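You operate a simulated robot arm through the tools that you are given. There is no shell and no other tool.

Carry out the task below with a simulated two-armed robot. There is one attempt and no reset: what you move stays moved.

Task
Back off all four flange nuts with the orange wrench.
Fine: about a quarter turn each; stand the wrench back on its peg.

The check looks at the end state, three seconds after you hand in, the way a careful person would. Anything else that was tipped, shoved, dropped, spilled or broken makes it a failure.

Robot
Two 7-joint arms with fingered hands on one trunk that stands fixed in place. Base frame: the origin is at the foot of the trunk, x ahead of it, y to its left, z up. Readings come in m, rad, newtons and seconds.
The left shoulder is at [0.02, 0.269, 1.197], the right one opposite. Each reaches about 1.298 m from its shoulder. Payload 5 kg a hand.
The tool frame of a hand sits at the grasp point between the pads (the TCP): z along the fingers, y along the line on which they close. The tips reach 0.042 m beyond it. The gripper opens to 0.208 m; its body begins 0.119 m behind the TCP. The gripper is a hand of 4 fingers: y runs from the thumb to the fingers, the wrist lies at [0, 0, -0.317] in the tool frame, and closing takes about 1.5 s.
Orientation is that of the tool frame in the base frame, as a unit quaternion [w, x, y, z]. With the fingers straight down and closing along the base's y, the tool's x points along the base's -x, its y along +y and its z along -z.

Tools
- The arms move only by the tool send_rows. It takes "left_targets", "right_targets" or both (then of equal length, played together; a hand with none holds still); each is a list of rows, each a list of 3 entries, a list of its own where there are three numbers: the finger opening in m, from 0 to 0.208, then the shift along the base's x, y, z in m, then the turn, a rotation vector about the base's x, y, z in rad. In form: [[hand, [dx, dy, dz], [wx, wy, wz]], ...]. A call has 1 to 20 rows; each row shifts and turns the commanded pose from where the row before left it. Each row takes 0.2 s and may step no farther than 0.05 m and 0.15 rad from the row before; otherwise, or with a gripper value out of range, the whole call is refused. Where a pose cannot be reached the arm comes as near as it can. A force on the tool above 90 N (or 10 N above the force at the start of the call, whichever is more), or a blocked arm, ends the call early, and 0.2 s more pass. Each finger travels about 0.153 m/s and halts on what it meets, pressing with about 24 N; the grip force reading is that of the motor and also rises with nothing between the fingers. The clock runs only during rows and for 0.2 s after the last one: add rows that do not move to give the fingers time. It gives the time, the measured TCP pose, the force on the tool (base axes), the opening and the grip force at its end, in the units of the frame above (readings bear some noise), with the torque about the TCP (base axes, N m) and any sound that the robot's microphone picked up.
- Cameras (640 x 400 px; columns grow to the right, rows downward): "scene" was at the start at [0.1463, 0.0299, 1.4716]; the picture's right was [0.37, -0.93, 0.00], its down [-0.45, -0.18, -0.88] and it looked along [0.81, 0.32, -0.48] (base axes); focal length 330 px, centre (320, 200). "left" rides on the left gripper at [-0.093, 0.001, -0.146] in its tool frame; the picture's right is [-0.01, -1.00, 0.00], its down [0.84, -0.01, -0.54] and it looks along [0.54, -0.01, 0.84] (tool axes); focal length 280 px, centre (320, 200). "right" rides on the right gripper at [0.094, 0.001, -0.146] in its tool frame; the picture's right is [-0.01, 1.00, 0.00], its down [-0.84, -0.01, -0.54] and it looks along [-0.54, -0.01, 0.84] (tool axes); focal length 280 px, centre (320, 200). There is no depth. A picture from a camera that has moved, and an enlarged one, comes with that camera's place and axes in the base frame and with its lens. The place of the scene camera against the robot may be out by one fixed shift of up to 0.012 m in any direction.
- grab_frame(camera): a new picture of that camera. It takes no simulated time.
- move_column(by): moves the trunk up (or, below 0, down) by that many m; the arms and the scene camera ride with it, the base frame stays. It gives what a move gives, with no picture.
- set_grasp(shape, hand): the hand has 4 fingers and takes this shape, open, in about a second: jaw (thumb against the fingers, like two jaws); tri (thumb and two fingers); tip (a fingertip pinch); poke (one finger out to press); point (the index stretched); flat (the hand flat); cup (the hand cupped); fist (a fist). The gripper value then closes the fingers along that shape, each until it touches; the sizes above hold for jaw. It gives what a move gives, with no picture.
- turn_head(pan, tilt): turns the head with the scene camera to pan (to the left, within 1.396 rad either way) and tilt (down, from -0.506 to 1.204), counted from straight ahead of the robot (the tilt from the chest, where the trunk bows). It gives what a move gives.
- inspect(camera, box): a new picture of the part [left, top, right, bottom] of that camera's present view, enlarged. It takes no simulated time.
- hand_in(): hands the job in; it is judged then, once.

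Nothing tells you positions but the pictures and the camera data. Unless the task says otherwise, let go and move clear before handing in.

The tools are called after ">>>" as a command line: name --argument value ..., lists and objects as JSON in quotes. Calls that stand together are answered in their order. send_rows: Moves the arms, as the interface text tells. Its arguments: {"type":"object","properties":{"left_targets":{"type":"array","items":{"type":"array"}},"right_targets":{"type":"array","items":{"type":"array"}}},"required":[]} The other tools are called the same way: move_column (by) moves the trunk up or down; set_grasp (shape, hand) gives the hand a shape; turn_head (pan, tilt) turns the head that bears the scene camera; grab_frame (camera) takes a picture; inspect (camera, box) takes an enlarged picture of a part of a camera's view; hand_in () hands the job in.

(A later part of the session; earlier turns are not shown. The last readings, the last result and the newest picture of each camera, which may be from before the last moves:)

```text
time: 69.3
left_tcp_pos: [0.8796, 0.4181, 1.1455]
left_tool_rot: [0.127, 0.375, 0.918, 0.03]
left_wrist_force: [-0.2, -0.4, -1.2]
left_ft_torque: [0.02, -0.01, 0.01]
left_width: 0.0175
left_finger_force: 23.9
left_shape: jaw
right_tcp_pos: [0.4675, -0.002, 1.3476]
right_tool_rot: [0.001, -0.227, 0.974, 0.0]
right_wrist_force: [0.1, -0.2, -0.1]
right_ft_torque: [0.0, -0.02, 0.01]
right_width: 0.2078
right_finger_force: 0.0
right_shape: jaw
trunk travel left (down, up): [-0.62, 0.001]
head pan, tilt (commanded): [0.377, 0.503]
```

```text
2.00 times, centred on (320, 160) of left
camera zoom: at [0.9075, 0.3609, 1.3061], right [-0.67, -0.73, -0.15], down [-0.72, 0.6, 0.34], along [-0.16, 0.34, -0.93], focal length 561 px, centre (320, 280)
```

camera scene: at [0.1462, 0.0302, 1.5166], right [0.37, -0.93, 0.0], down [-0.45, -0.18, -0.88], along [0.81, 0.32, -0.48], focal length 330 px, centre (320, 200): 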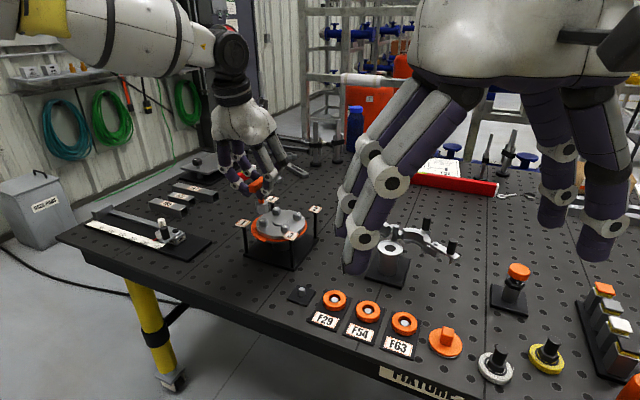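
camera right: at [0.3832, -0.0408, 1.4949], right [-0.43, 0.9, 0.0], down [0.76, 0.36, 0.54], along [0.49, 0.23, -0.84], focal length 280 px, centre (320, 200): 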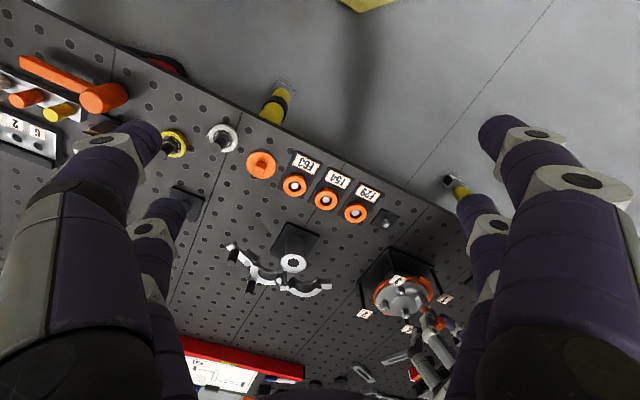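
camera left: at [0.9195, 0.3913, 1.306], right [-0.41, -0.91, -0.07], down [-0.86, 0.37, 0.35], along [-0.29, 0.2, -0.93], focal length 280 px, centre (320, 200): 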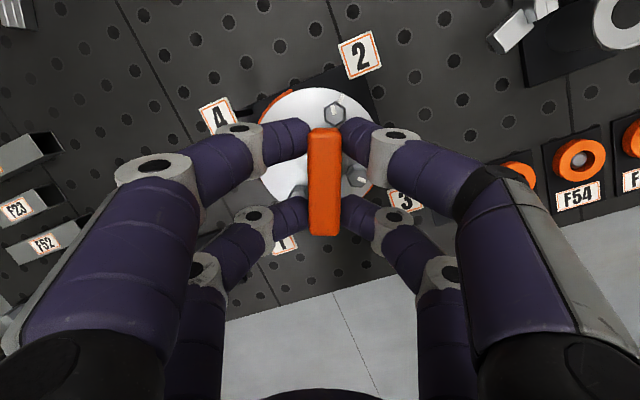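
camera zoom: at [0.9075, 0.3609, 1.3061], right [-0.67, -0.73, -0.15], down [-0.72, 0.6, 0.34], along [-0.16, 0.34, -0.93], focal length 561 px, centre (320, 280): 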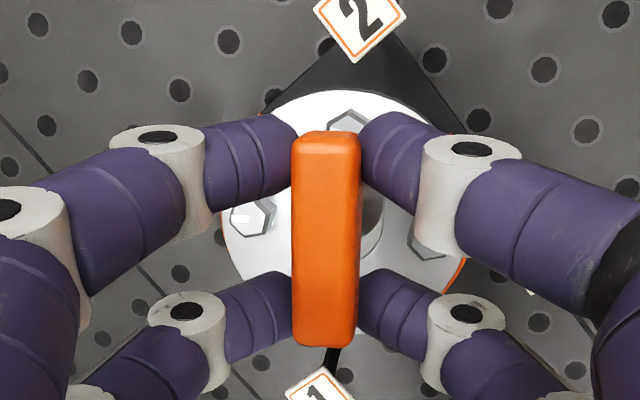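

>>> send_rows --left_targets '[[0.0, [0, 0, 0], [0.0252, -0.0243, 0]], [0.0, [0, 0, 0], [0.0252, -0.0243, 0]], [0.0, [0, 0, 0], [0, 0, 0]]]'

>>> inspect --camera "scene" --box '[280, 192, 304, 216]'

>>> inspect --camera "right" --box '[386, 304, 412, 330]'

>>> inspect --camera "scene" --box '[260, 160, 320, 230]'

```text
time: 70.1
left_tcp_pos: [0.8797, 0.4189, 1.1453]
left_tool_rot: [0.138, 0.377, 0.914, 0.063]
left_wrist_force: [0.2, 0.3, -2.7]
left_ft_torque: [-0.01, 0.04, -0.01]
left_width: 0.0176
left_finger_force: 23.8
left_shape: jaw
right_tcp_pos: [0.4679, -0.0004, 1.3483]
right_tool_rot: [0.0, -0.227, 0.974, 0.0]
right_wrist_force: [-0.6, 0.7, 0.0]
right_ft_torque: [-0.01, 0.03, 0.0]
right_width: 0.2079
right_finger_force: 0.2
right_shape: jaw
trunk travel left (down, up): [-0.62, 0.001]
head pan, tilt (commanded): [0.377, 0.503]
```

```text
16.00 times, centred on (292, 204) of scene
camera zoom: at [0.146, 0.0301, 1.5166], right [0.37, -0.93, 0.0], down [-0.45, -0.18, -0.88], along [0.81, 0.32, -0.48], focal length 5288 px, centre (768, 136)
```

zoom: 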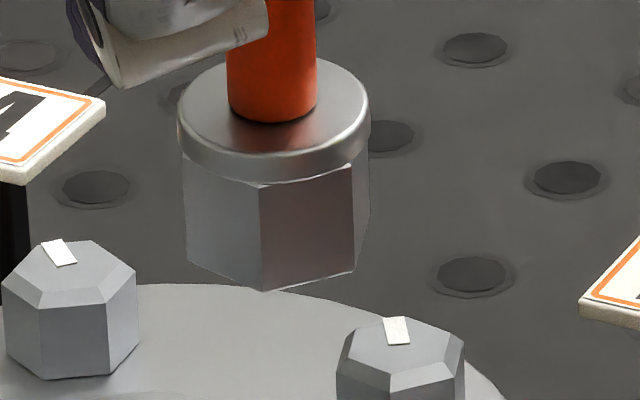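

```text
15.38 times, centred on (399, 317) of right
camera zoom: at [0.3833, -0.0407, 1.4949], right [-0.43, 0.9, 0.0], down [0.76, 0.36, 0.54], along [0.49, 0.23, -0.84], focal length 4314 px, centre (-895, -1600)
```

zoom: 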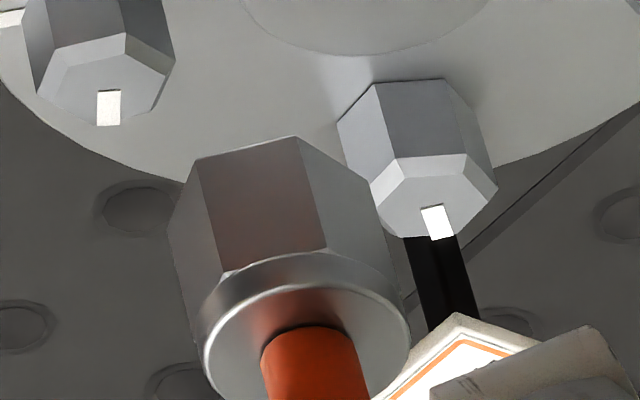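

```text
5.71 times, centred on (290, 195) of scene
camera zoom: at [0.146, 0.0301, 1.5166], right [0.37, -0.93, 0.0], down [-0.45, -0.18, -0.88], along [0.81, 0.32, -0.48], focal length 1888 px, centre (491, 229)
```

zoom: 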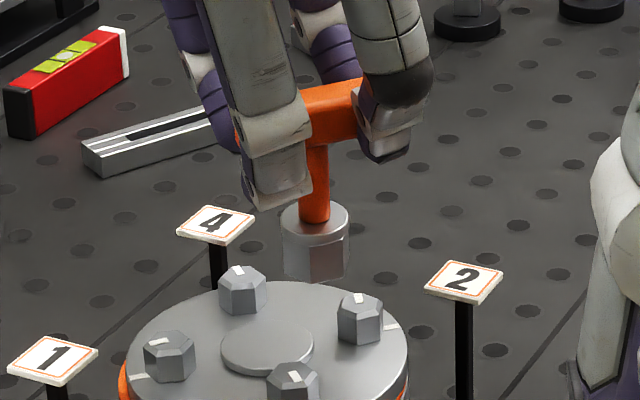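

The wrench is plumb again. Moving it back over nut 2 and lowering; once seated I'll re-grasp with a level hand to clear the accumulated roll.

>>> send_rows --left_targets '[[0.0, [0.0047, -0.0097, 0], [0, 0, 0.02]], [0.0, [0.0046, -0.0096, 0], [0, 0, 0.01]], [0.0, [0, 0, -0.008], [0, 0, 0]], [0.0, [0, 0, -0.006], [0, 0, 0]], [0.0, [0, 0, 0], [0, 0, 0]]]'

>>> inspect --camera "scene" --box '[284, 192, 314, 222]'

>>> inspect --camera "right" --box '[372, 288, 406, 320]'

```text
time: 71.3
left_tcp_pos: [0.888, 0.3993, 1.1317]
left_tool_rot: [0.137, 0.364, 0.919, 0.065]
left_wrist_force: [0.2, 0.2, -2.1]
left_ft_torque: [-0.04, 0.01, 0.0]
left_width: 0.0176
left_finger_force: 24.0
left_shape: jaw
right_tcp_pos: [0.4681, 0.0004, 1.3475]
right_tool_rot: [0.0, -0.226, 0.974, 0.0]
right_wrist_force: [0.0, -0.1, 0.4]
right_ft_torque: [-0.01, -0.01, 0.0]
right_width: 0.208
right_finger_force: 0.1
right_shape: jaw
trunk travel left (down, up): [-0.62, 0.001]
head pan, tilt (commanded): [0.377, 0.503]
```

```text
13.33 times, centred on (299, 207) of scene
camera zoom: at [0.1457, 0.03, 1.5167], right [0.37, -0.93, 0.0], down [-0.45, -0.18, -0.88], along [0.81, 0.32, -0.48], focal length 4406 px, centre (600, 107)
```

zoom: 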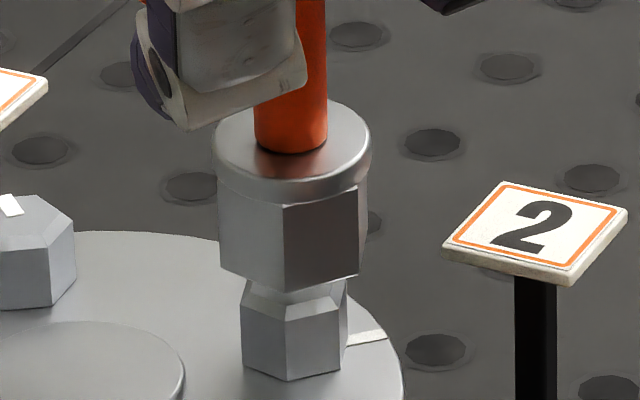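

```text
12.50 times, centred on (389, 304) of right
camera zoom: at [0.383, -0.0408, 1.495], right [-0.43, 0.9, 0.0], down [0.76, 0.36, 0.54], along [0.49, 0.23, -0.84], focal length 3505 px, centre (-542, -1100)
```

zoom: 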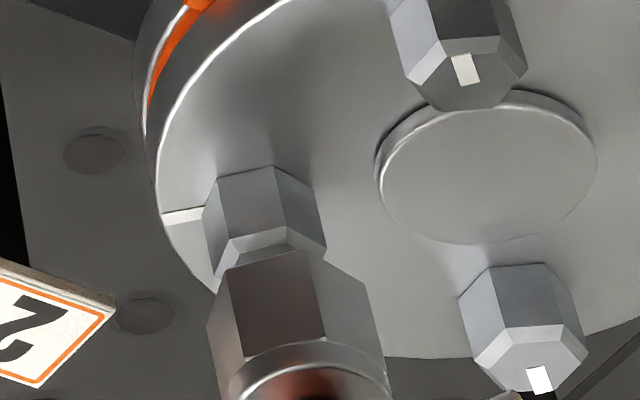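

Aligned. Lowering onto nut 2.

>>> send_rows --left_targets '[[0.0, [0, 0.0005, -0.006], [0, 0, 0]], [0.0, [0, 0, -0.005], [0, 0, 0]], [0.0, [0, 0, -0.004], [0, 0, 0]], [0.0, [0, 0, -0.004], [0, 0, 0]], [0.0, [0, 0, -0.003], [0, 0, 0]], [0.0, [0, 0, -0.002], [0, 0, 0]], [0.0, [0, 0, 0], [0, 0, 0]]]'

>>> inspect --camera "scene" --box '[270, 180, 320, 230]'

>>> inspect --camera "left" --box '[200, 60, 440, 260]'

```text
time: 72.9
left_tcp_pos: [0.8868, 0.3979, 1.1142]
left_tool_rot: [0.14, 0.363, 0.919, 0.067]
left_wrist_force: [-5.9, -2.5, 46.0]
left_ft_torque: [-0.41, -0.55, -0.05]
left_width: 0.0201
left_finger_force: 24.2
left_shape: jaw
right_tcp_pos: [0.4646, -0.0022, 1.3505]
right_tool_rot: [0.002, -0.227, 0.974, 0.0]
right_wrist_force: [0.2, 0.0, -0.3]
right_ft_torque: [0.03, -0.03, 0.0]
right_width: 0.208
right_finger_force: 0.0
right_shape: jaw
trunk travel left (down, up): [-0.62, 0.001]
head pan, tilt (commanded): [0.377, 0.503]
```

```text
8.00 times, centred on (295, 205) of scene
camera zoom: at [0.1421, 0.0283, 1.5174], right [0.37, -0.93, 0.0], down [-0.45, -0.18, -0.88], along [0.82, 0.32, -0.48], focal length 2644 px, centre (520, 160)
```

zoom: 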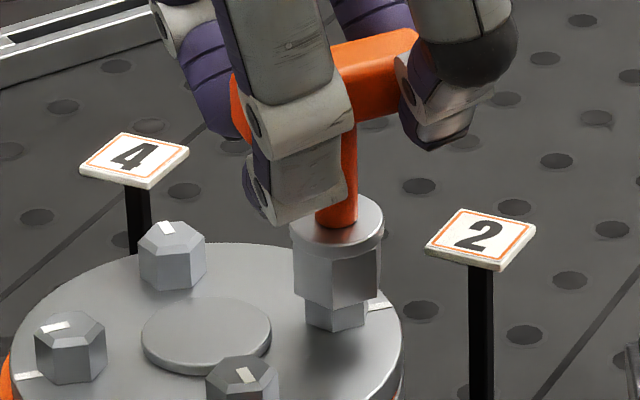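

```text
2.00 times, centred on (320, 160) of left
camera zoom: at [0.908, 0.332, 1.2729], right [-0.64, -0.74, -0.22], down [-0.76, 0.56, 0.33], along [-0.12, 0.38, -0.92], focal length 561 px, centre (320, 280)
```

zoom: 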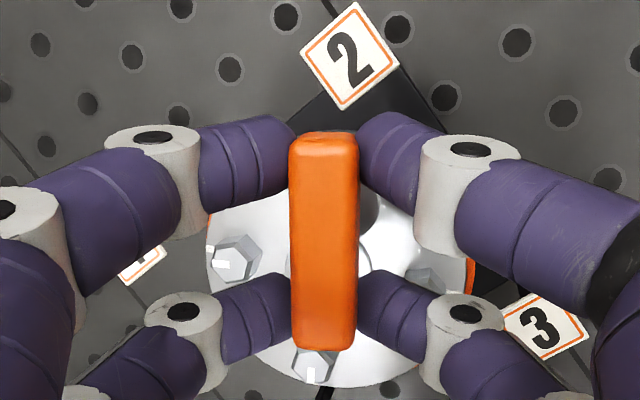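

It's partly engaged but jamming slightly from residual tilt (46 N). I'll back the force off, then release so the wrench settles squarely on the nut before re-grasping.

>>> send_rows --left_targets '[[0.0, [0.0005, 0.0002, 0.003], [0, 0, 0]], [0.0, [0.0005, 0.0002, 0.002], [0, 0, 0]], [0.0, [0, 0, 0], [0, 0, 0]]]'

>>> inspect --camera "scene" --box '[270, 180, 320, 230]'

>>> inspect --camera "right" --box '[370, 280, 420, 330]'

```text
time: 73.7
left_tcp_pos: [0.8883, 0.3992, 1.1159]
left_tool_rot: [0.138, 0.364, 0.919, 0.065]
left_wrist_force: [-3.7, -5.2, 33.8]
left_ft_torque: [-0.7, -0.43, -0.08]
left_width: 0.02
left_finger_force: 23.8
left_shape: jaw
right_tcp_pos: [0.4645, -0.001, 1.3491]
right_tool_rot: [0.002, -0.227, 0.974, 0.0]
right_wrist_force: [0.6, -0.3, -0.2]
right_ft_torque: [0.02, -0.04, 0.0]
right_width: 0.2078
right_finger_force: 0.1
right_shape: jaw
trunk travel left (down, up): [-0.62, 0.001]
head pan, tilt (commanded): [0.377, 0.503]
```

```text
8.00 times, centred on (295, 205) of scene
camera zoom: at [0.1431, 0.0285, 1.517], right [0.37, -0.93, 0.0], down [-0.45, -0.18, -0.88], along [0.82, 0.32, -0.48], focal length 2644 px, centre (520, 160)
```

zoom: 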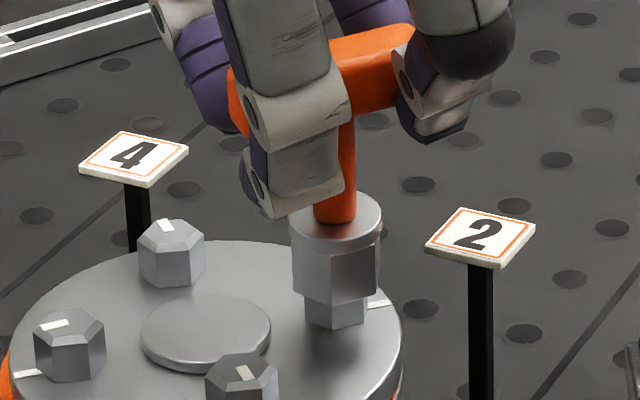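

```text
8.00 times, centred on (395, 305) of right
camera zoom: at [0.3803, -0.0423, 1.4958], right [-0.43, 0.9, 0.0], down [0.76, 0.36, 0.54], along [0.49, 0.23, -0.84], focal length 2243 px, centre (-280, -640)
```

zoom: 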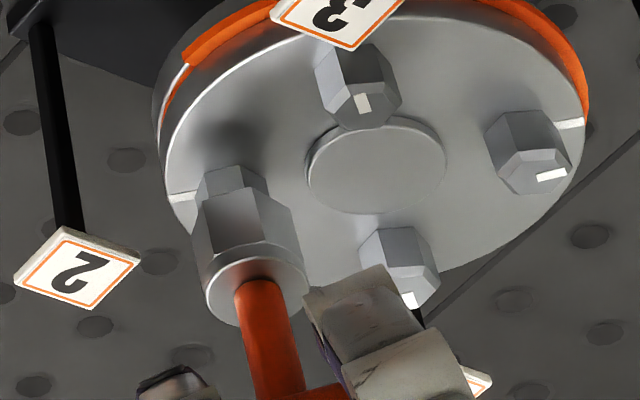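

>>> send_rows --left_targets '[[0.0, [0.0005, 0.0005, 0.003], [0, 0, 0]], [0.0, [0, 0, 0.002], [0, 0, 0]], [0.0, [0, 0, 0], [0, 0, 0]]]'

>>> inspect --camera "scene" --box '[284, 192, 314, 222]'

>>> inspect --camera "right" --box '[372, 288, 406, 320]'

```text
time: 74.5
left_tcp_pos: [0.8889, 0.3999, 1.1175]
left_tool_rot: [0.137, 0.364, 0.919, 0.065]
left_wrist_force: [-1.0, -6.0, 15.5]
left_ft_torque: [-0.53, -0.28, -0.07]
left_width: 0.0194
left_finger_force: 23.6
left_shape: jaw
right_tcp_pos: [0.4662, 0.0007, 1.3477]
right_tool_rot: [0.001, -0.227, 0.974, 0.001]
right_wrist_force: [-0.5, -0.3, 0.7]
right_ft_torque: [0.03, -0.02, 0.0]
right_width: 0.2082
right_finger_force: 0.1
right_shape: jaw
trunk travel left (down, up): [-0.62, 0.001]
head pan, tilt (commanded): [0.377, 0.503]
```

```text
13.33 times, centred on (299, 207) of scene
camera zoom: at [0.1446, 0.0291, 1.5167], right [0.37, -0.93, 0.0], down [-0.45, -0.18, -0.88], along [0.81, 0.32, -0.48], focal length 4406 px, centre (600, 107)
```

zoom: 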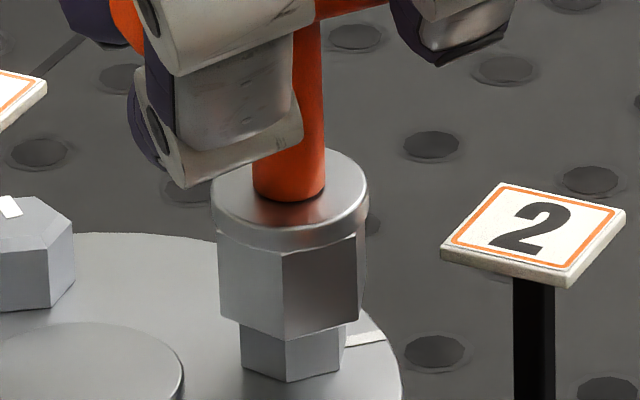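

```text
12.50 times, centred on (389, 304) of right
camera zoom: at [0.3819, -0.0417, 1.4952], right [-0.43, 0.9, 0.0], down [0.76, 0.36, 0.54], along [0.49, 0.23, -0.84], focal length 3505 px, centre (-542, -1100)
```

zoom: 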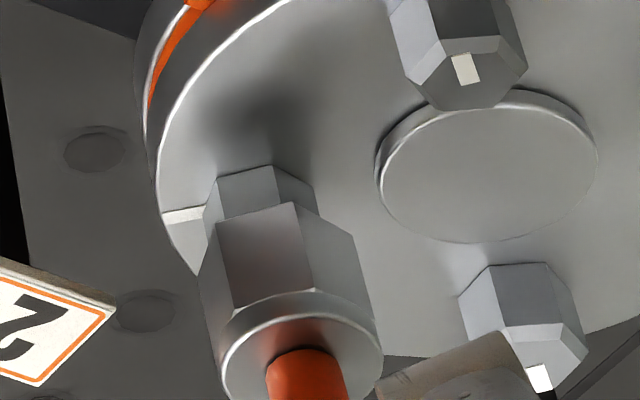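

Socket is ~8 mm over the nut and plumb, but about 3° off in hex angle. I'll trim the yaw −3° and ease down.

>>> send_rows --left_targets '[[0.0, [0.0003, 0.0003, 0], [0, 0, -0.03]], [0.0, [0, 0, -0.002], [0, 0, -0.025]], [0.0, [0, 0, -0.003], [0, 0, 0]], [0.0, [0, 0, 0], [0, 0, 0]]]'

>>> inspect --camera "scene" --box '[284, 192, 314, 222]'

```text
time: 75.5
left_tcp_pos: [0.89, 0.4004, 1.117]
left_tool_rot: [0.142, 0.388, 0.909, 0.062]
left_wrist_force: [-4.5, 0.4, 31.5]
left_ft_torque: [-0.09, -0.2, 0.04]
left_width: 0.0192
left_finger_force: 24.0
left_shape: jaw
right_tcp_pos: [0.4649, -0.0001, 1.3494]
right_tool_rot: [0.0, -0.226, 0.974, 0.0]
right_wrist_force: [-0.1, 0.0, -0.7]
right_ft_torque: [0.0, -0.02, 0.02]
right_width: 0.2081
right_finger_force: 0.1
right_shape: jaw
trunk travel left (down, up): [-0.62, 0.001]
head pan, tilt (commanded): [0.377, 0.503]
```

```text
13.33 times, centred on (299, 207) of scene
camera zoom: at [0.1431, 0.0291, 1.5172], right [0.37, -0.93, 0.0], down [-0.45, -0.18, -0.88], along [0.82, 0.32, -0.48], focal length 4406 px, centre (600, 107)
```

zoom: 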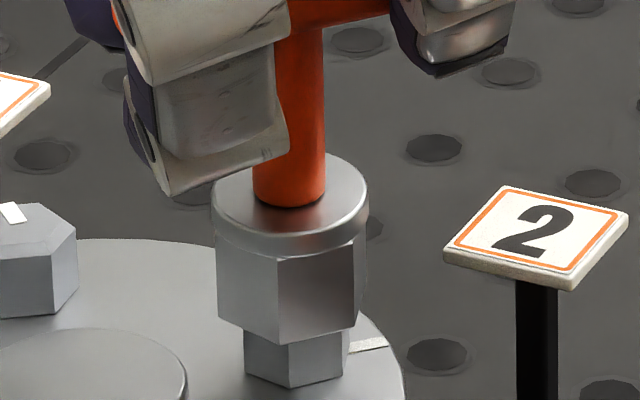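

Still blocked: at this yaw a tilt along the viewing direction is hard to see, and my last roll correction was probably an over-correction. I'll undo that tilt by rotating the wrench about the nut while easing the pressure.

>>> send_rows --left_targets '[[0.0, [0, 0, 0.003], [0, 0, 0]], [0.0, [0.0043, 0.0014, 0.0017], [-0.0125, 0.0377, 0]], [0.0, [0.0043, 0.0014, 0.0007], [-0.0125, 0.0377, 0]], [0.0, [0, 0, 0], [0, 0, 0]]]'

>>> inspect --camera "scene" --box '[284, 192, 314, 222]'

>>> inspect --camera "right" --box '[372, 288, 406, 320]'

>>> inspect --camera "left" --box '[200, 60, 440, 260]'

```text
time: 76.5
left_tcp_pos: [0.8976, 0.404, 1.119]
left_tool_rot: [0.109, 0.389, 0.914, 0.036]
left_wrist_force: [-1.0, 0.1, 16.1]
left_ft_torque: [-0.1, -0.07, 0.0]
left_width: 0.0193
left_finger_force: 24.0
left_shape: jaw
right_tcp_pos: [0.4657, -0.0012, 1.35]
right_tool_rot: [0.001, -0.227, 0.974, 0.0]
right_wrist_force: [0.1, 0.0, 0.0]
right_ft_torque: [-0.02, 0.02, -0.01]
right_width: 0.208
right_finger_force: 0.0
right_shape: jaw
trunk travel left (down, up): [-0.62, 0.001]
head pan, tilt (commanded): [0.377, 0.503]
```

```text
13.33 times, centred on (299, 207) of scene
camera zoom: at [0.1447, 0.0294, 1.5168], right [0.37, -0.93, 0.0], down [-0.45, -0.18, -0.88], along [0.81, 0.32, -0.48], focal length 4406 px, centre (600, 107)
```

zoom: 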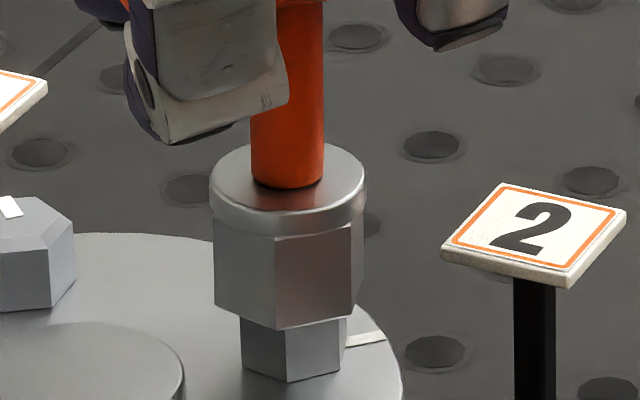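

```text
12.50 times, centred on (389, 304) of right
camera zoom: at [0.3819, -0.0415, 1.4953], right [-0.43, 0.9, 0.0], down [0.76, 0.36, 0.54], along [0.49, 0.23, -0.84], focal length 3505 px, centre (-542, -1100)
```

zoom: 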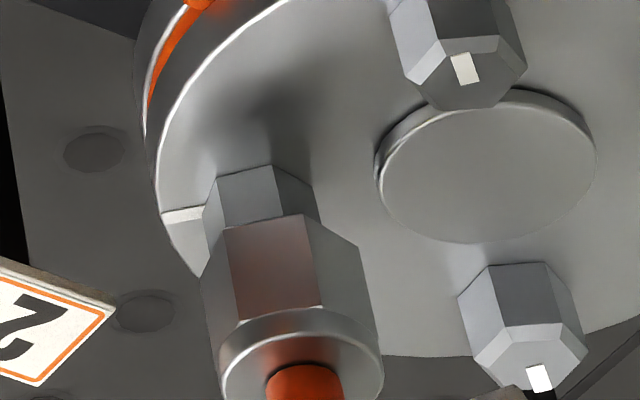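

```text
2.00 times, centred on (320, 160) of left
camera zoom: at [0.9288, 0.3409, 1.2769], right [-0.69, -0.71, -0.15], down [-0.7, 0.61, 0.38], along [-0.18, 0.36, -0.91], focal length 561 px, centre (320, 280)
```

zoom: 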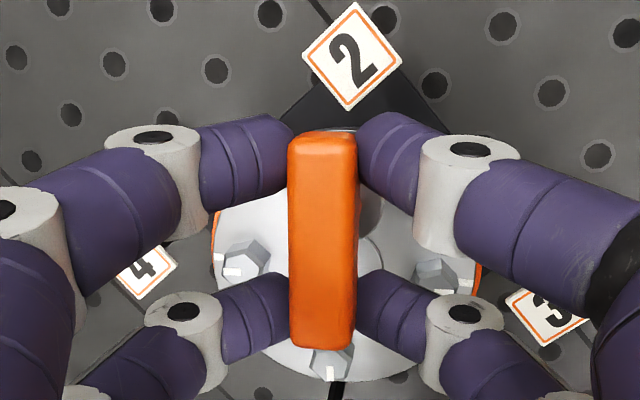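

>>> send_rows --left_targets '[[0.0, [0, 0, 0], [0, 0, 0.03]], [0.0, [0, 0, -0.002], [0, 0, 0.01]], [0.0, [0, 0, -0.003], [0, 0, 0]], [0.0, [0, 0, 0], [0, 0, 0]]]'

>>> inspect --camera "scene" --box '[284, 192, 314, 222]'

```text
time: 77.5
left_tcp_pos: [0.8976, 0.4032, 1.117]
left_tool_rot: [0.111, 0.37, 0.921, 0.038]
left_wrist_force: [-2.8, -0.1, 33.6]
left_ft_torque: [-0.18, -0.32, -0.02]
left_width: 0.0194
left_finger_force: 23.7
left_shape: jaw
right_tcp_pos: [0.4651, -0.001, 1.3493]
right_tool_rot: [0.001, -0.226, 0.974, 0.0]
right_wrist_force: [0.1, 0.1, -0.4]
right_ft_torque: [0.02, -0.03, 0.01]
right_width: 0.2083
right_finger_force: 0.1
right_shape: jaw
trunk travel left (down, up): [-0.62, 0.001]
head pan, tilt (commanded): [0.377, 0.503]
```

```text
13.33 times, centred on (299, 207) of scene
camera zoom: at [0.1432, 0.0289, 1.5172], right [0.37, -0.93, 0.0], down [-0.45, -0.18, -0.88], along [0.82, 0.32, -0.48], focal length 4406 px, centre (600, 107)
```

zoom: 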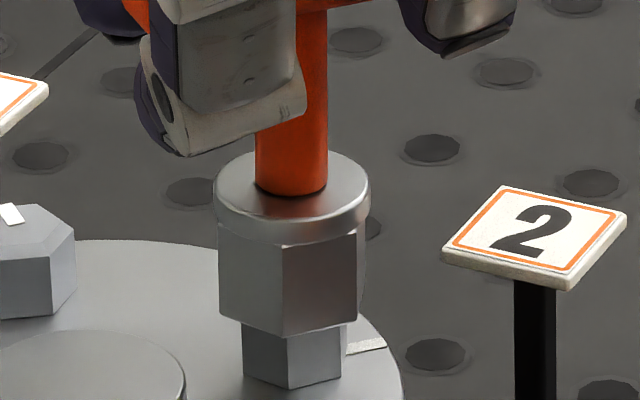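

The socket is resting on the nut's chamfer rather than engaged: both views suggest it's ~2 mm short in +x. I'll ease up, shift +2 mm in x, and try again lightly.

>>> send_rows --left_targets '[[0.0, [0, 0, 0.004], [0, 0, 0]], [0.0, [0.001, 0.0002, 0.001], [0, 0, 0]], [0.0, [0.001, 0.0002, 0], [0, 0, 0]], [0.0, [0, 0, -0.001], [0, 0, 0]], [0.0, [0, 0, 0], [0, 0, 0]]]'

>>> inspect --camera "scene" --box '[284, 192, 314, 222]'

>>> inspect --camera "right" --box '[372, 288, 406, 320]'

```text
time: 78.7
left_tcp_pos: [0.9003, 0.4025, 1.1186]
left_tool_rot: [0.11, 0.37, 0.922, 0.038]
left_wrist_force: [-2.5, -0.6, 23.4]
left_ft_torque: [-0.23, -0.04, 0.02]
left_width: 0.0195
left_finger_force: 24.4
left_shape: jaw
right_tcp_pos: [0.4664, -0.0004, 1.3492]
right_tool_rot: [0.001, -0.228, 0.974, 0.0]
right_wrist_force: [-0.1, 0.1, 0.7]
right_ft_torque: [-0.03, 0.01, 0.0]
right_width: 0.2077
right_finger_force: 0.1
right_shape: jaw
trunk travel left (down, up): [-0.62, 0.001]
head pan, tilt (commanded): [0.377, 0.503]
```

```text
13.33 times, centred on (299, 207) of scene
camera zoom: at [0.1439, 0.0291, 1.517], right [0.37, -0.93, 0.0], down [-0.45, -0.18, -0.88], along [0.82, 0.32, -0.48], focal length 4406 px, centre (600, 107)
```

zoom: 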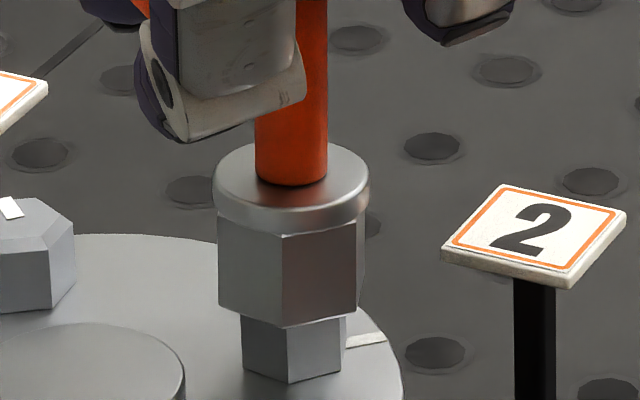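

```text
12.50 times, centred on (389, 304) of right
camera zoom: at [0.3812, -0.0417, 1.4955], right [-0.43, 0.9, 0.0], down [0.76, 0.36, 0.54], along [0.49, 0.23, -0.84], focal length 3505 px, centre (-542, -1100)
```

zoom: 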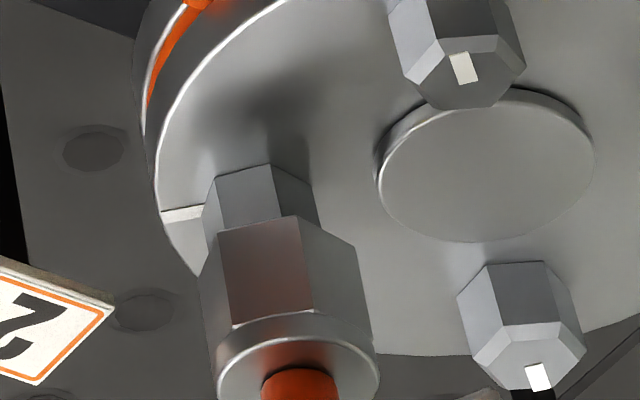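

The scene and right cameras look from nearly the same direction, so depth is poorly seen. I'll lift the wrench clear, and reposition the right hand so its camera views the flange from the side (−y), giving a proper second direction.

>>> send_rows --left_targets '[[0.0, [0, 0, 0.008], [0, 0, 0]], [0.0, [0, 0, 0.01], [0, 0, 0]], [0.0, [0, 0, 0.008], [0, 0, 0]], [0.0, [0, 0, 0], [0, 0, 0]]]'

>>> send_rows --right_targets '[[0.208, [0.029, -0.0025, -0.008], [0, 0, 0.14]], [0.208, [0.029, -0.0025, -0.008], [0, 0, 0.14]], [0.208, [0.029, -0.0025, -0.008], [0, 0, 0.14]], [0.208, [0.029, -0.0025, -0.008], [0, 0, 0.14]], [0.208, [0.029, -0.0025, -0.008], [0, 0, 0.14]], [0.208, [0.029, -0.0025, -0.008], [0, 0, 0.14]], [0.208, [0.029, -0.0025, -0.008], [0, 0, 0.14]], [0.208, [0.029, -0.0025, -0.008], [0, 0, 0.137]], [0.208, [0, 0, 0], [0, 0, 0]]]'

>>> grab_frame --camera "right"

>>> grab_frame --camera "scene"

```text
time: 79.7
left_tcp_pos: [0.9001, 0.4045, 1.1432]
left_tool_rot: [0.108, 0.371, 0.922, 0.038]
left_wrist_force: [-0.5, 0.0, -1.6]
left_ft_torque: [0.04, -0.03, 0.0]
left_width: 0.0188
left_finger_force: 24.3
left_shape: jaw
right_tcp_pos: [0.4676, -0.0004, 1.3485]
right_tool_rot: [0.0, -0.226, 0.974, 0.0]
right_wrist_force: [0.6, -0.3, 1.3]
right_ft_torque: [0.03, -0.02, 0.03]
right_width: 0.208
right_finger_force: 0.1
right_shape: jaw
trunk travel left (down, up): [-0.62, 0.001]
head pan, tilt (commanded): [0.377, 0.503]
```

```text
time: 81.7
left_tcp_pos: [0.9004, 0.4036, 1.1435]
left_tool_rot: [0.11, 0.371, 0.921, 0.038]
left_wrist_force: [0.1, 0.5, -1.1]
left_ft_torque: [0.01, -0.03, 0.0]
left_width: 0.0187
left_finger_force: 24.1
left_shape: jaw
right_tcp_pos: [0.6992, -0.0192, 1.2862]
right_tool_rot: [0.0, 0.709, -0.705, 0.0]
right_wrist_force: [-0.7, 0.0, 1.2]
right_ft_torque: [0.02, -0.05, 0.04]
right_width: 0.208
right_finger_force: 0.0
right_shape: jaw
trunk travel left (down, up): [-0.62, 0.001]
head pan, tilt (commanded): [0.377, 0.503]
```

```text
taken
camera right: at [0.6978, -0.1138, 1.4324], right [-1.0, 0.01, 0.0], down [0.01, 0.84, 0.54], along [0.01, 0.54, -0.84], focal length 280 px, centre (320, 200)
```

right: 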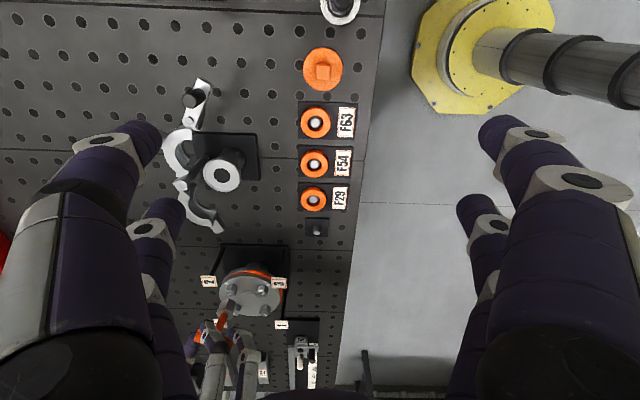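

```text
taken
camera scene: at [0.1451, 0.0299, 1.5168], right [0.37, -0.93, 0.0], down [-0.45, -0.18, -0.88], along [0.81, 0.32, -0.48], focal length 330 px, centre (320, 200)
```

scene: 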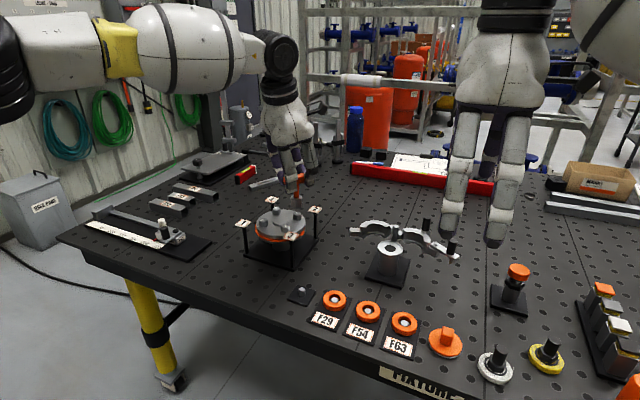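

Now the right camera views from the −y side. Zooming both views on nut 2 and the socket.

>>> inspect --camera "right" --box '[200, 265, 290, 335]'

>>> inspect --camera "right" --box '[214, 288, 244, 318]'

>>> inspect --camera "scene" --box '[284, 192, 314, 222]'

>>> grab_frame --camera "left"

```text
5.71 times, centred on (245, 300) of right
camera zoom: at [0.6978, -0.1138, 1.4324], right [-1.0, 0.01, 0.0], down [0.01, 0.84, 0.54], along [0.01, 0.54, -0.84], focal length 1602 px, centre (749, -371)
```

zoom: 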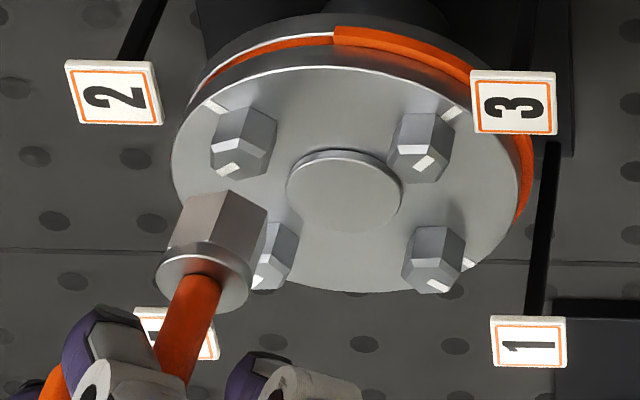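

```text
13.33 times, centred on (229, 303) of right
camera zoom: at [0.6978, -0.1138, 1.4324], right [-1.0, 0.01, 0.0], down [0.01, 0.84, 0.54], along [0.01, 0.54, -0.84], focal length 3738 px, centre (1533, -1173)
```

zoom: 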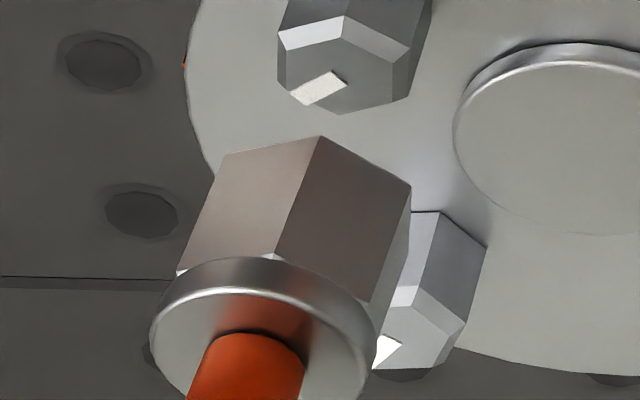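

```text
13.33 times, centred on (299, 207) of scene
camera zoom: at [0.1451, 0.0299, 1.5168], right [0.37, -0.93, 0.0], down [-0.45, -0.18, -0.88], along [0.81, 0.32, -0.48], focal length 4406 px, centre (600, 107)
```

zoom: 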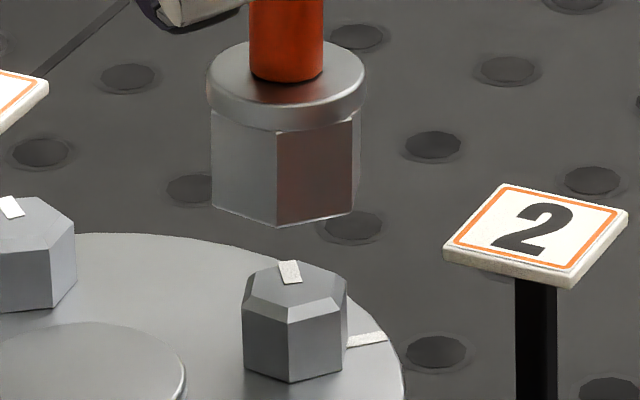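

```text
taken
camera left: at [0.9338, 0.3427, 1.3021], right [-0.66, -0.73, -0.15], down [-0.72, 0.58, 0.38], along [-0.19, 0.36, -0.91], focal length 280 px, centre (320, 200)
```

left: 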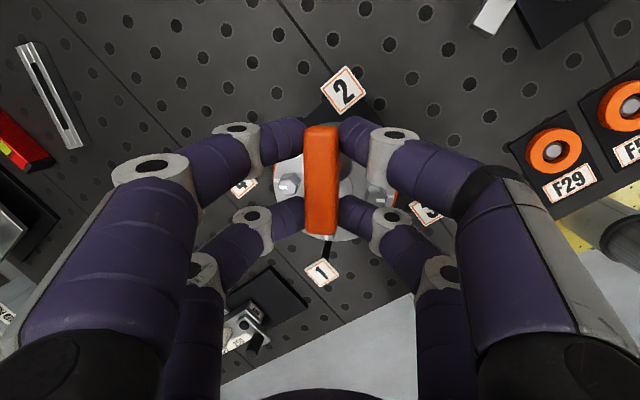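

The side view resolves it: the socket is 2.1 mm short in x and tilted ~2° (bottom toward −x). I'll correct both and lower onto nut 2.

>>> send_rows --left_targets '[[0.0, [-0.001, -0.0001, 0], [0, -0.0185, 0]], [0.0, [-0.001, -0.0001, 0], [0, -0.0185, 0]], [0.0, [0, 0, -0.01], [0, 0, 0]], [0.0, [0, 0, -0.008], [0, 0, 0]], [0.0, [0, 0, 0], [0, 0, 0]]]'

>>> inspect --camera "right" --box '[214, 284, 244, 314]'

>>> inspect --camera "scene" --box '[284, 192, 314, 222]'

```text
time: 82.9
left_tcp_pos: [0.8984, 0.4031, 1.1261]
left_tool_rot: [0.125, 0.369, 0.92, 0.044]
left_wrist_force: [0.1, 0.4, -2.2]
left_ft_torque: [-0.01, 0.01, -0.03]
left_width: 0.0186
left_finger_force: 23.7
left_shape: jaw
right_tcp_pos: [0.6995, -0.0206, 1.2868]
right_tool_rot: [-0.001, 0.708, -0.706, 0.0]
right_wrist_force: [-0.3, -0.4, 0.0]
right_ft_torque: [0.01, 0.01, -0.02]
right_width: 0.2078
right_finger_force: 0.1
right_shape: jaw
trunk travel left (down, up): [-0.62, 0.001]
head pan, tilt (commanded): [0.377, 0.503]
```

```text
13.33 times, centred on (229, 299) of right
camera zoom: at [0.6983, -0.1138, 1.4318], right [-1.0, 0.01, 0.0], down [0.01, 0.84, 0.54], along [0.01, 0.54, -0.84], focal length 3738 px, centre (1533, -1120)
```

zoom: 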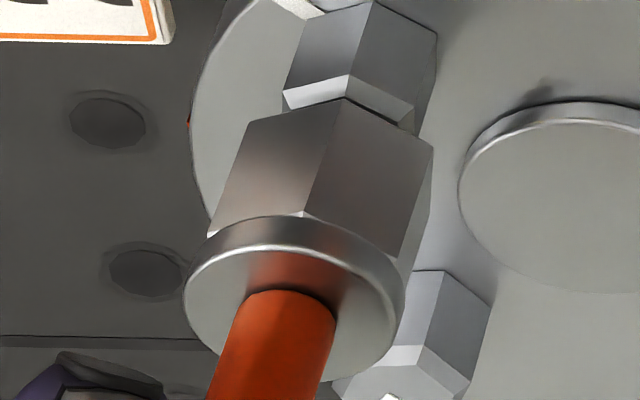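

```text
13.33 times, centred on (299, 207) of scene
camera zoom: at [0.1458, 0.03, 1.5166], right [0.37, -0.93, 0.0], down [-0.45, -0.18, -0.88], along [0.81, 0.32, -0.48], focal length 4406 px, centre (600, 107)
```

zoom: 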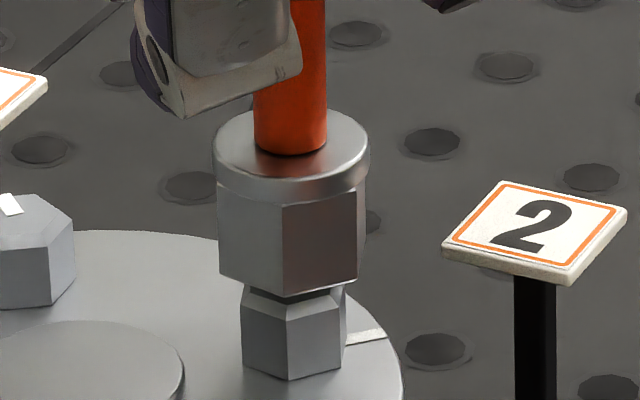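

Both views show good alignment and plumb. Lowering.

>>> send_rows --left_targets '[[0.0, [0.0001, -0.0003, -0.004], [0, 0, 0]], [0.0, [0, 0, -0.004], [0, 0, 0]], [0.0, [0, 0, -0.004], [0, 0, 0]], [0.0, [0, 0, -0.004], [0, 0, 0]], [0.0, [0, 0, 0], [0, 0, 0]]]'

>>> inspect --camera "right" --box '[214, 279, 244, 309]'

>>> inspect --camera "scene" --box '[284, 192, 314, 222]'

```text
time: 84.1
left_tcp_pos: [0.8988, 0.4033, 1.1097]
left_tool_rot: [0.126, 0.369, 0.92, 0.045]
left_wrist_force: [0.9, 2.0, -1.3]
left_ft_torque: [0.1, -0.14, 0.05]
left_width: 0.0184
left_finger_force: 24.0
left_shape: jaw
right_tcp_pos: [0.6996, -0.0201, 1.2854]
right_tool_rot: [0.0, 0.709, -0.706, 0.0]
right_wrist_force: [0.5, 0.3, -0.5]
right_ft_torque: [0.01, 0.04, -0.01]
right_width: 0.2078
right_finger_force: 0.0
right_shape: jaw
trunk travel left (down, up): [-0.62, 0.001]
head pan, tilt (commanded): [0.377, 0.503]
```

```text
13.33 times, centred on (229, 294) of right
camera zoom: at [0.6985, -0.1137, 1.4317], right [-1.0, 0.01, 0.0], down [0.01, 0.84, 0.54], along [0.01, 0.54, -0.84], focal length 3738 px, centre (1533, -1053)
```

zoom: 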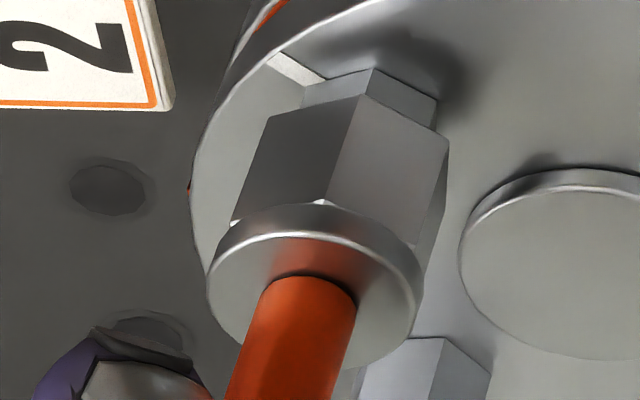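

```text
13.33 times, centred on (299, 207) of scene
camera zoom: at [0.1461, 0.0301, 1.5166], right [0.37, -0.93, 0.0], down [-0.45, -0.18, -0.88], along [0.81, 0.32, -0.48], focal length 4406 px, centre (600, 107)
```

zoom: 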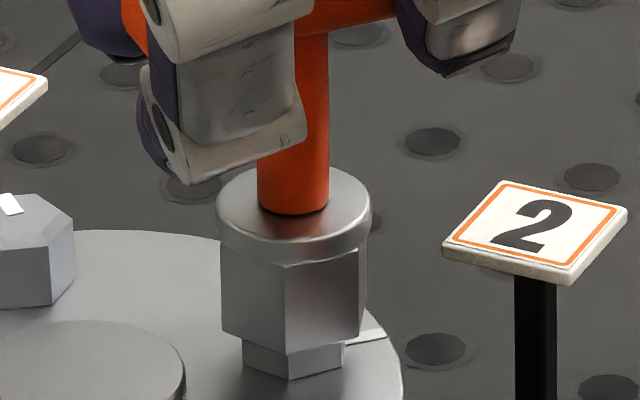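

Engaged cleanly. Seating fully and giving the final ~15° on nut 2.

>>> send_rows --left_targets '[[0.0, [0, 0, -0.004], [0, 0, 0]], [0.0, [0, 0, -0.003], [0, 0, 0]], [0.0, [0.0001, -0.001, 0], [0, 0, 0.13]], [0.0, [0.0003, -0.001, 0], [0, 0, 0.13]], [0.0, [0, 0, 0], [0, 0, 0]]]'

>>> inspect --camera "right" --box '[200, 260, 290, 330]'

>>> inspect --camera "scene" --box '[250, 180, 320, 250]'

```text
time: 85.3
left_tcp_pos: [0.8989, 0.4031, 1.1036]
left_tool_rot: [0.119, 0.247, 0.96, 0.06]
left_wrist_force: [-1.0, 3.1, 3.1]
left_ft_torque: [0.13, -0.08, -0.2]
left_width: 0.0184
left_finger_force: 23.8
left_shape: jaw
right_tcp_pos: [0.6982, -0.0196, 1.2857]
right_tool_rot: [0.0, 0.709, -0.706, 0.0]
right_wrist_force: [-1.1, 0.4, 0.6]
right_ft_torque: [-0.02, 0.0, -0.02]
right_width: 0.2079
right_finger_force: 0.1
right_shape: jaw
trunk travel left (down, up): [-0.62, 0.001]
head pan, tilt (commanded): [0.377, 0.503]
```

```text
5.71 times, centred on (245, 295) of right
camera zoom: at [0.698, -0.1136, 1.432], right [-1.0, 0.01, 0.0], down [0.01, 0.84, 0.54], along [0.01, 0.54, -0.84], focal length 1602 px, centre (749, -343)
```

zoom: 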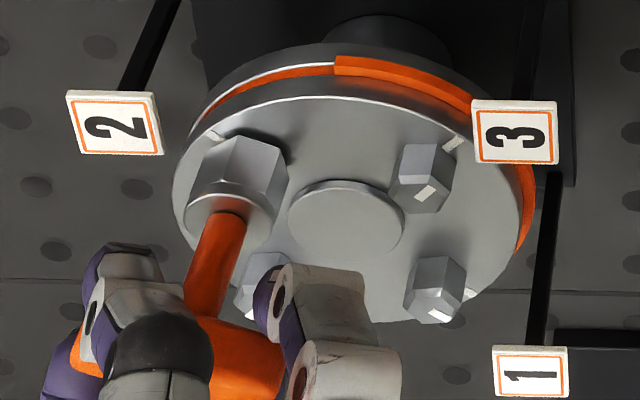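

```text
5.71 times, centred on (285, 215) of scene
camera zoom: at [0.1455, 0.0301, 1.5167], right [0.37, -0.93, 0.0], down [-0.45, -0.18, -0.88], along [0.81, 0.32, -0.48], focal length 1888 px, centre (520, 114)
```

zoom: 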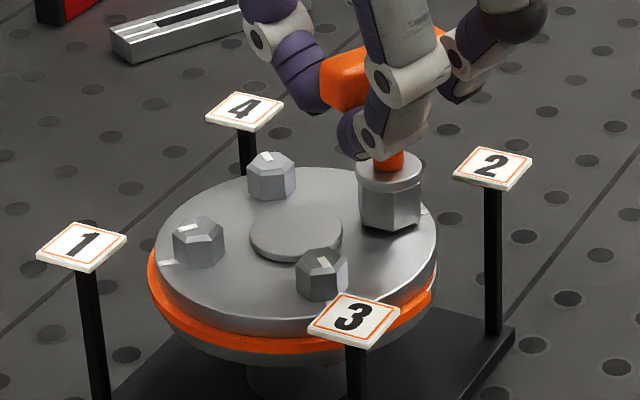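

Forces stayed low. Relieving torque slightly, lifting off and checking nut 2's mark.

>>> send_rows --left_targets '[[0.0, [0, 0.0002, 0], [0, 0, -0.03]], [0.0, [0, 0, 0.008], [0, 0, 0]], [0.0, [0, 0, 0.012], [0, 0, 0]], [0.0, [0, 0, 0.012], [0, 0, 0]], [0.0, [-0.01, 0.004, 0.006], [0, 0, 0]], [0.0, [0, 0, 0], [0, 0, 0]]]'

>>> inspect --camera "right" --box '[205, 265, 265, 315]'

>>> inspect --camera "scene" --box '[274, 186, 314, 222]'

>>> grab_frame --camera "left"

```text
time: 86.7
left_tcp_pos: [0.8912, 0.4054, 1.1383]
left_tool_rot: [0.12, 0.262, 0.956, 0.058]
left_wrist_force: [0.2, -0.5, -2.6]
left_ft_torque: [0.0, 0.06, -0.01]
left_width: 0.018
left_finger_force: 24.0
left_shape: jaw
right_tcp_pos: [0.7001, -0.0197, 1.2846]
right_tool_rot: [0.001, 0.708, -0.706, -0.001]
right_wrist_force: [0.7, -0.5, -0.5]
right_ft_torque: [-0.01, 0.06, -0.02]
right_width: 0.2083
right_finger_force: 0.0
right_shape: jaw
trunk travel left (down, up): [-0.62, 0.001]
head pan, tilt (commanded): [0.377, 0.503]
```

```text
8.00 times, centred on (235, 290) of right
camera zoom: at [0.6992, -0.114, 1.431], right [-1.0, 0.01, 0.0], down [0.01, 0.84, 0.54], along [0.01, 0.54, -0.84], focal length 2243 px, centre (1000, -520)
```

zoom: 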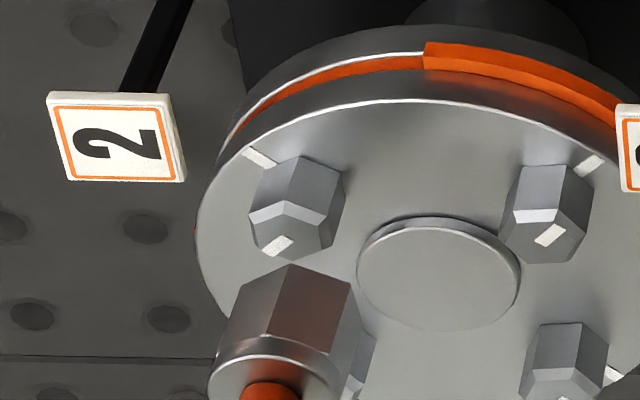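

```text
11.11 times, centred on (294, 204) of scene
camera zoom: at [0.1467, 0.03, 1.5165], right [0.37, -0.93, 0.0], down [-0.45, -0.18, -0.88], along [0.81, 0.32, -0.48], focal length 3672 px, centre (609, 156)
```

zoom: 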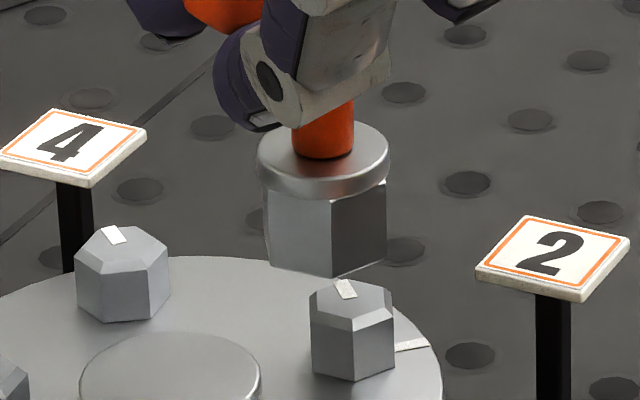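

```text
taken
camera left: at [0.9321, 0.3523, 1.298], right [-0.47, -0.86, -0.17], down [-0.85, 0.4, 0.35], along [-0.23, 0.31, -0.92], focal length 280 px, centre (320, 200)
```

left: 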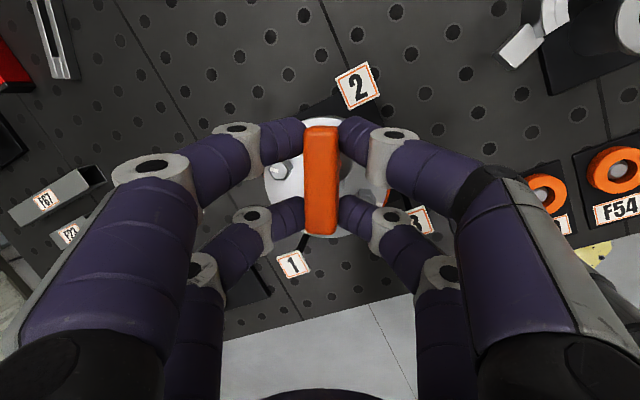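

Nut 2 is at about 86°, good. Next is nut 3 (also on the far side from the bulge). Moving over it and rotating the hand back to the 117° index.

>>> send_rows --left_targets '[[0.0, [-0.0128, 0.0007, 0], [0, 0, -0.1026]], [0.0, [-0.0128, 0.0007, 0], [0, 0, -0.1026]], [0.0, [-0.0128, 0.0007, 0], [0, 0, -0.1026]], [0.0, [-0.0128, 0.0007, 0], [0, 0, -0.1026]], [0.0, [-0.0127, 0.0008, 0], [0, 0, -0.1026]], [0.0, [0, 0, 0], [0, 0, 0]]]'

>>> inspect --camera "right" --box '[240, 270, 280, 310]'

>>> inspect --camera "scene" --box '[270, 196, 310, 236]'

>>> grab_frame --camera "left"

```text
time: 88.1
left_tcp_pos: [0.8265, 0.4085, 1.1393]
left_tool_rot: [0.131, 0.496, 0.858, 0.027]
left_wrist_force: [1.7, 0.7, -1.6]
left_ft_torque: [0.06, 0.08, -0.01]
left_width: 0.0182
left_finger_force: 24.6
left_shape: jaw
right_tcp_pos: [0.7001, -0.0207, 1.2848]
right_tool_rot: [0.0, 0.708, -0.706, -0.001]
right_wrist_force: [-0.2, -0.4, -0.1]
right_ft_torque: [0.03, 0.05, 0.03]
right_width: 0.2079
right_finger_force: 0.1
right_shape: jaw
trunk travel left (down, up): [-0.62, 0.001]
head pan, tilt (commanded): [0.377, 0.503]
```

```text
10.00 times, centred on (260, 290) of right
camera zoom: at [0.6986, -0.1143, 1.4314], right [-1.0, 0.01, 0.0], down [0.01, 0.84, 0.54], along [0.01, 0.54, -0.84], focal length 2804 px, centre (920, -700)
```

zoom: 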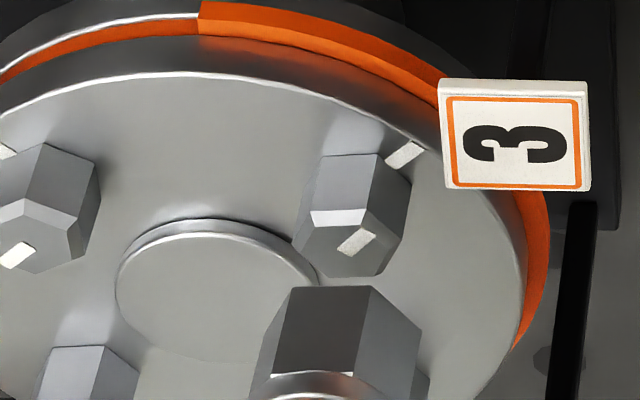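

```text
10.00 times, centred on (290, 216) of scene
camera zoom: at [0.1462, 0.0297, 1.5166], right [0.37, -0.93, 0.0], down [-0.45, -0.18, -0.88], along [0.81, 0.32, -0.48], focal length 3305 px, centre (620, 40)
```

zoom: 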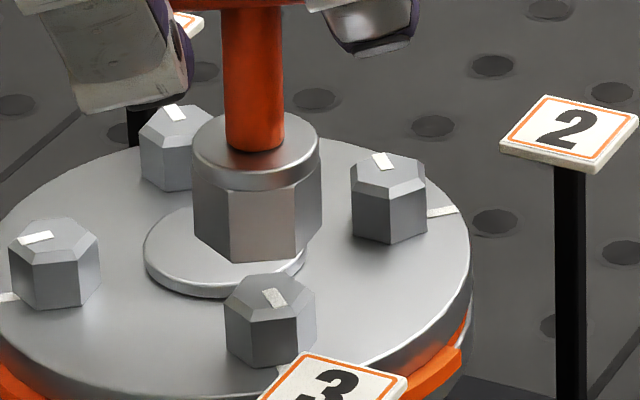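

```text
taken
camera left: at [0.8361, 0.3427, 1.2984], right [-0.84, -0.52, -0.17], down [-0.54, 0.76, 0.35], along [-0.05, 0.39, -0.92], focal length 280 px, centre (320, 200)
```

left: 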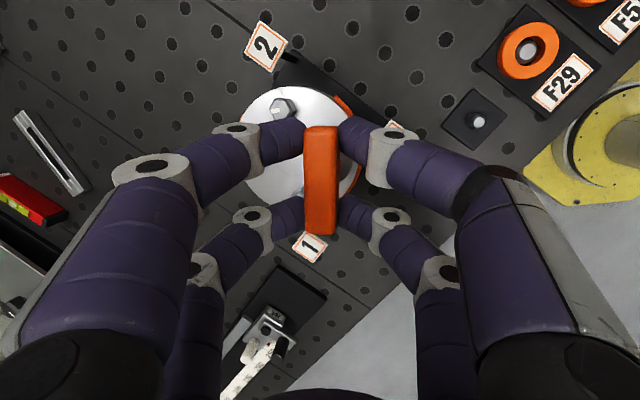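

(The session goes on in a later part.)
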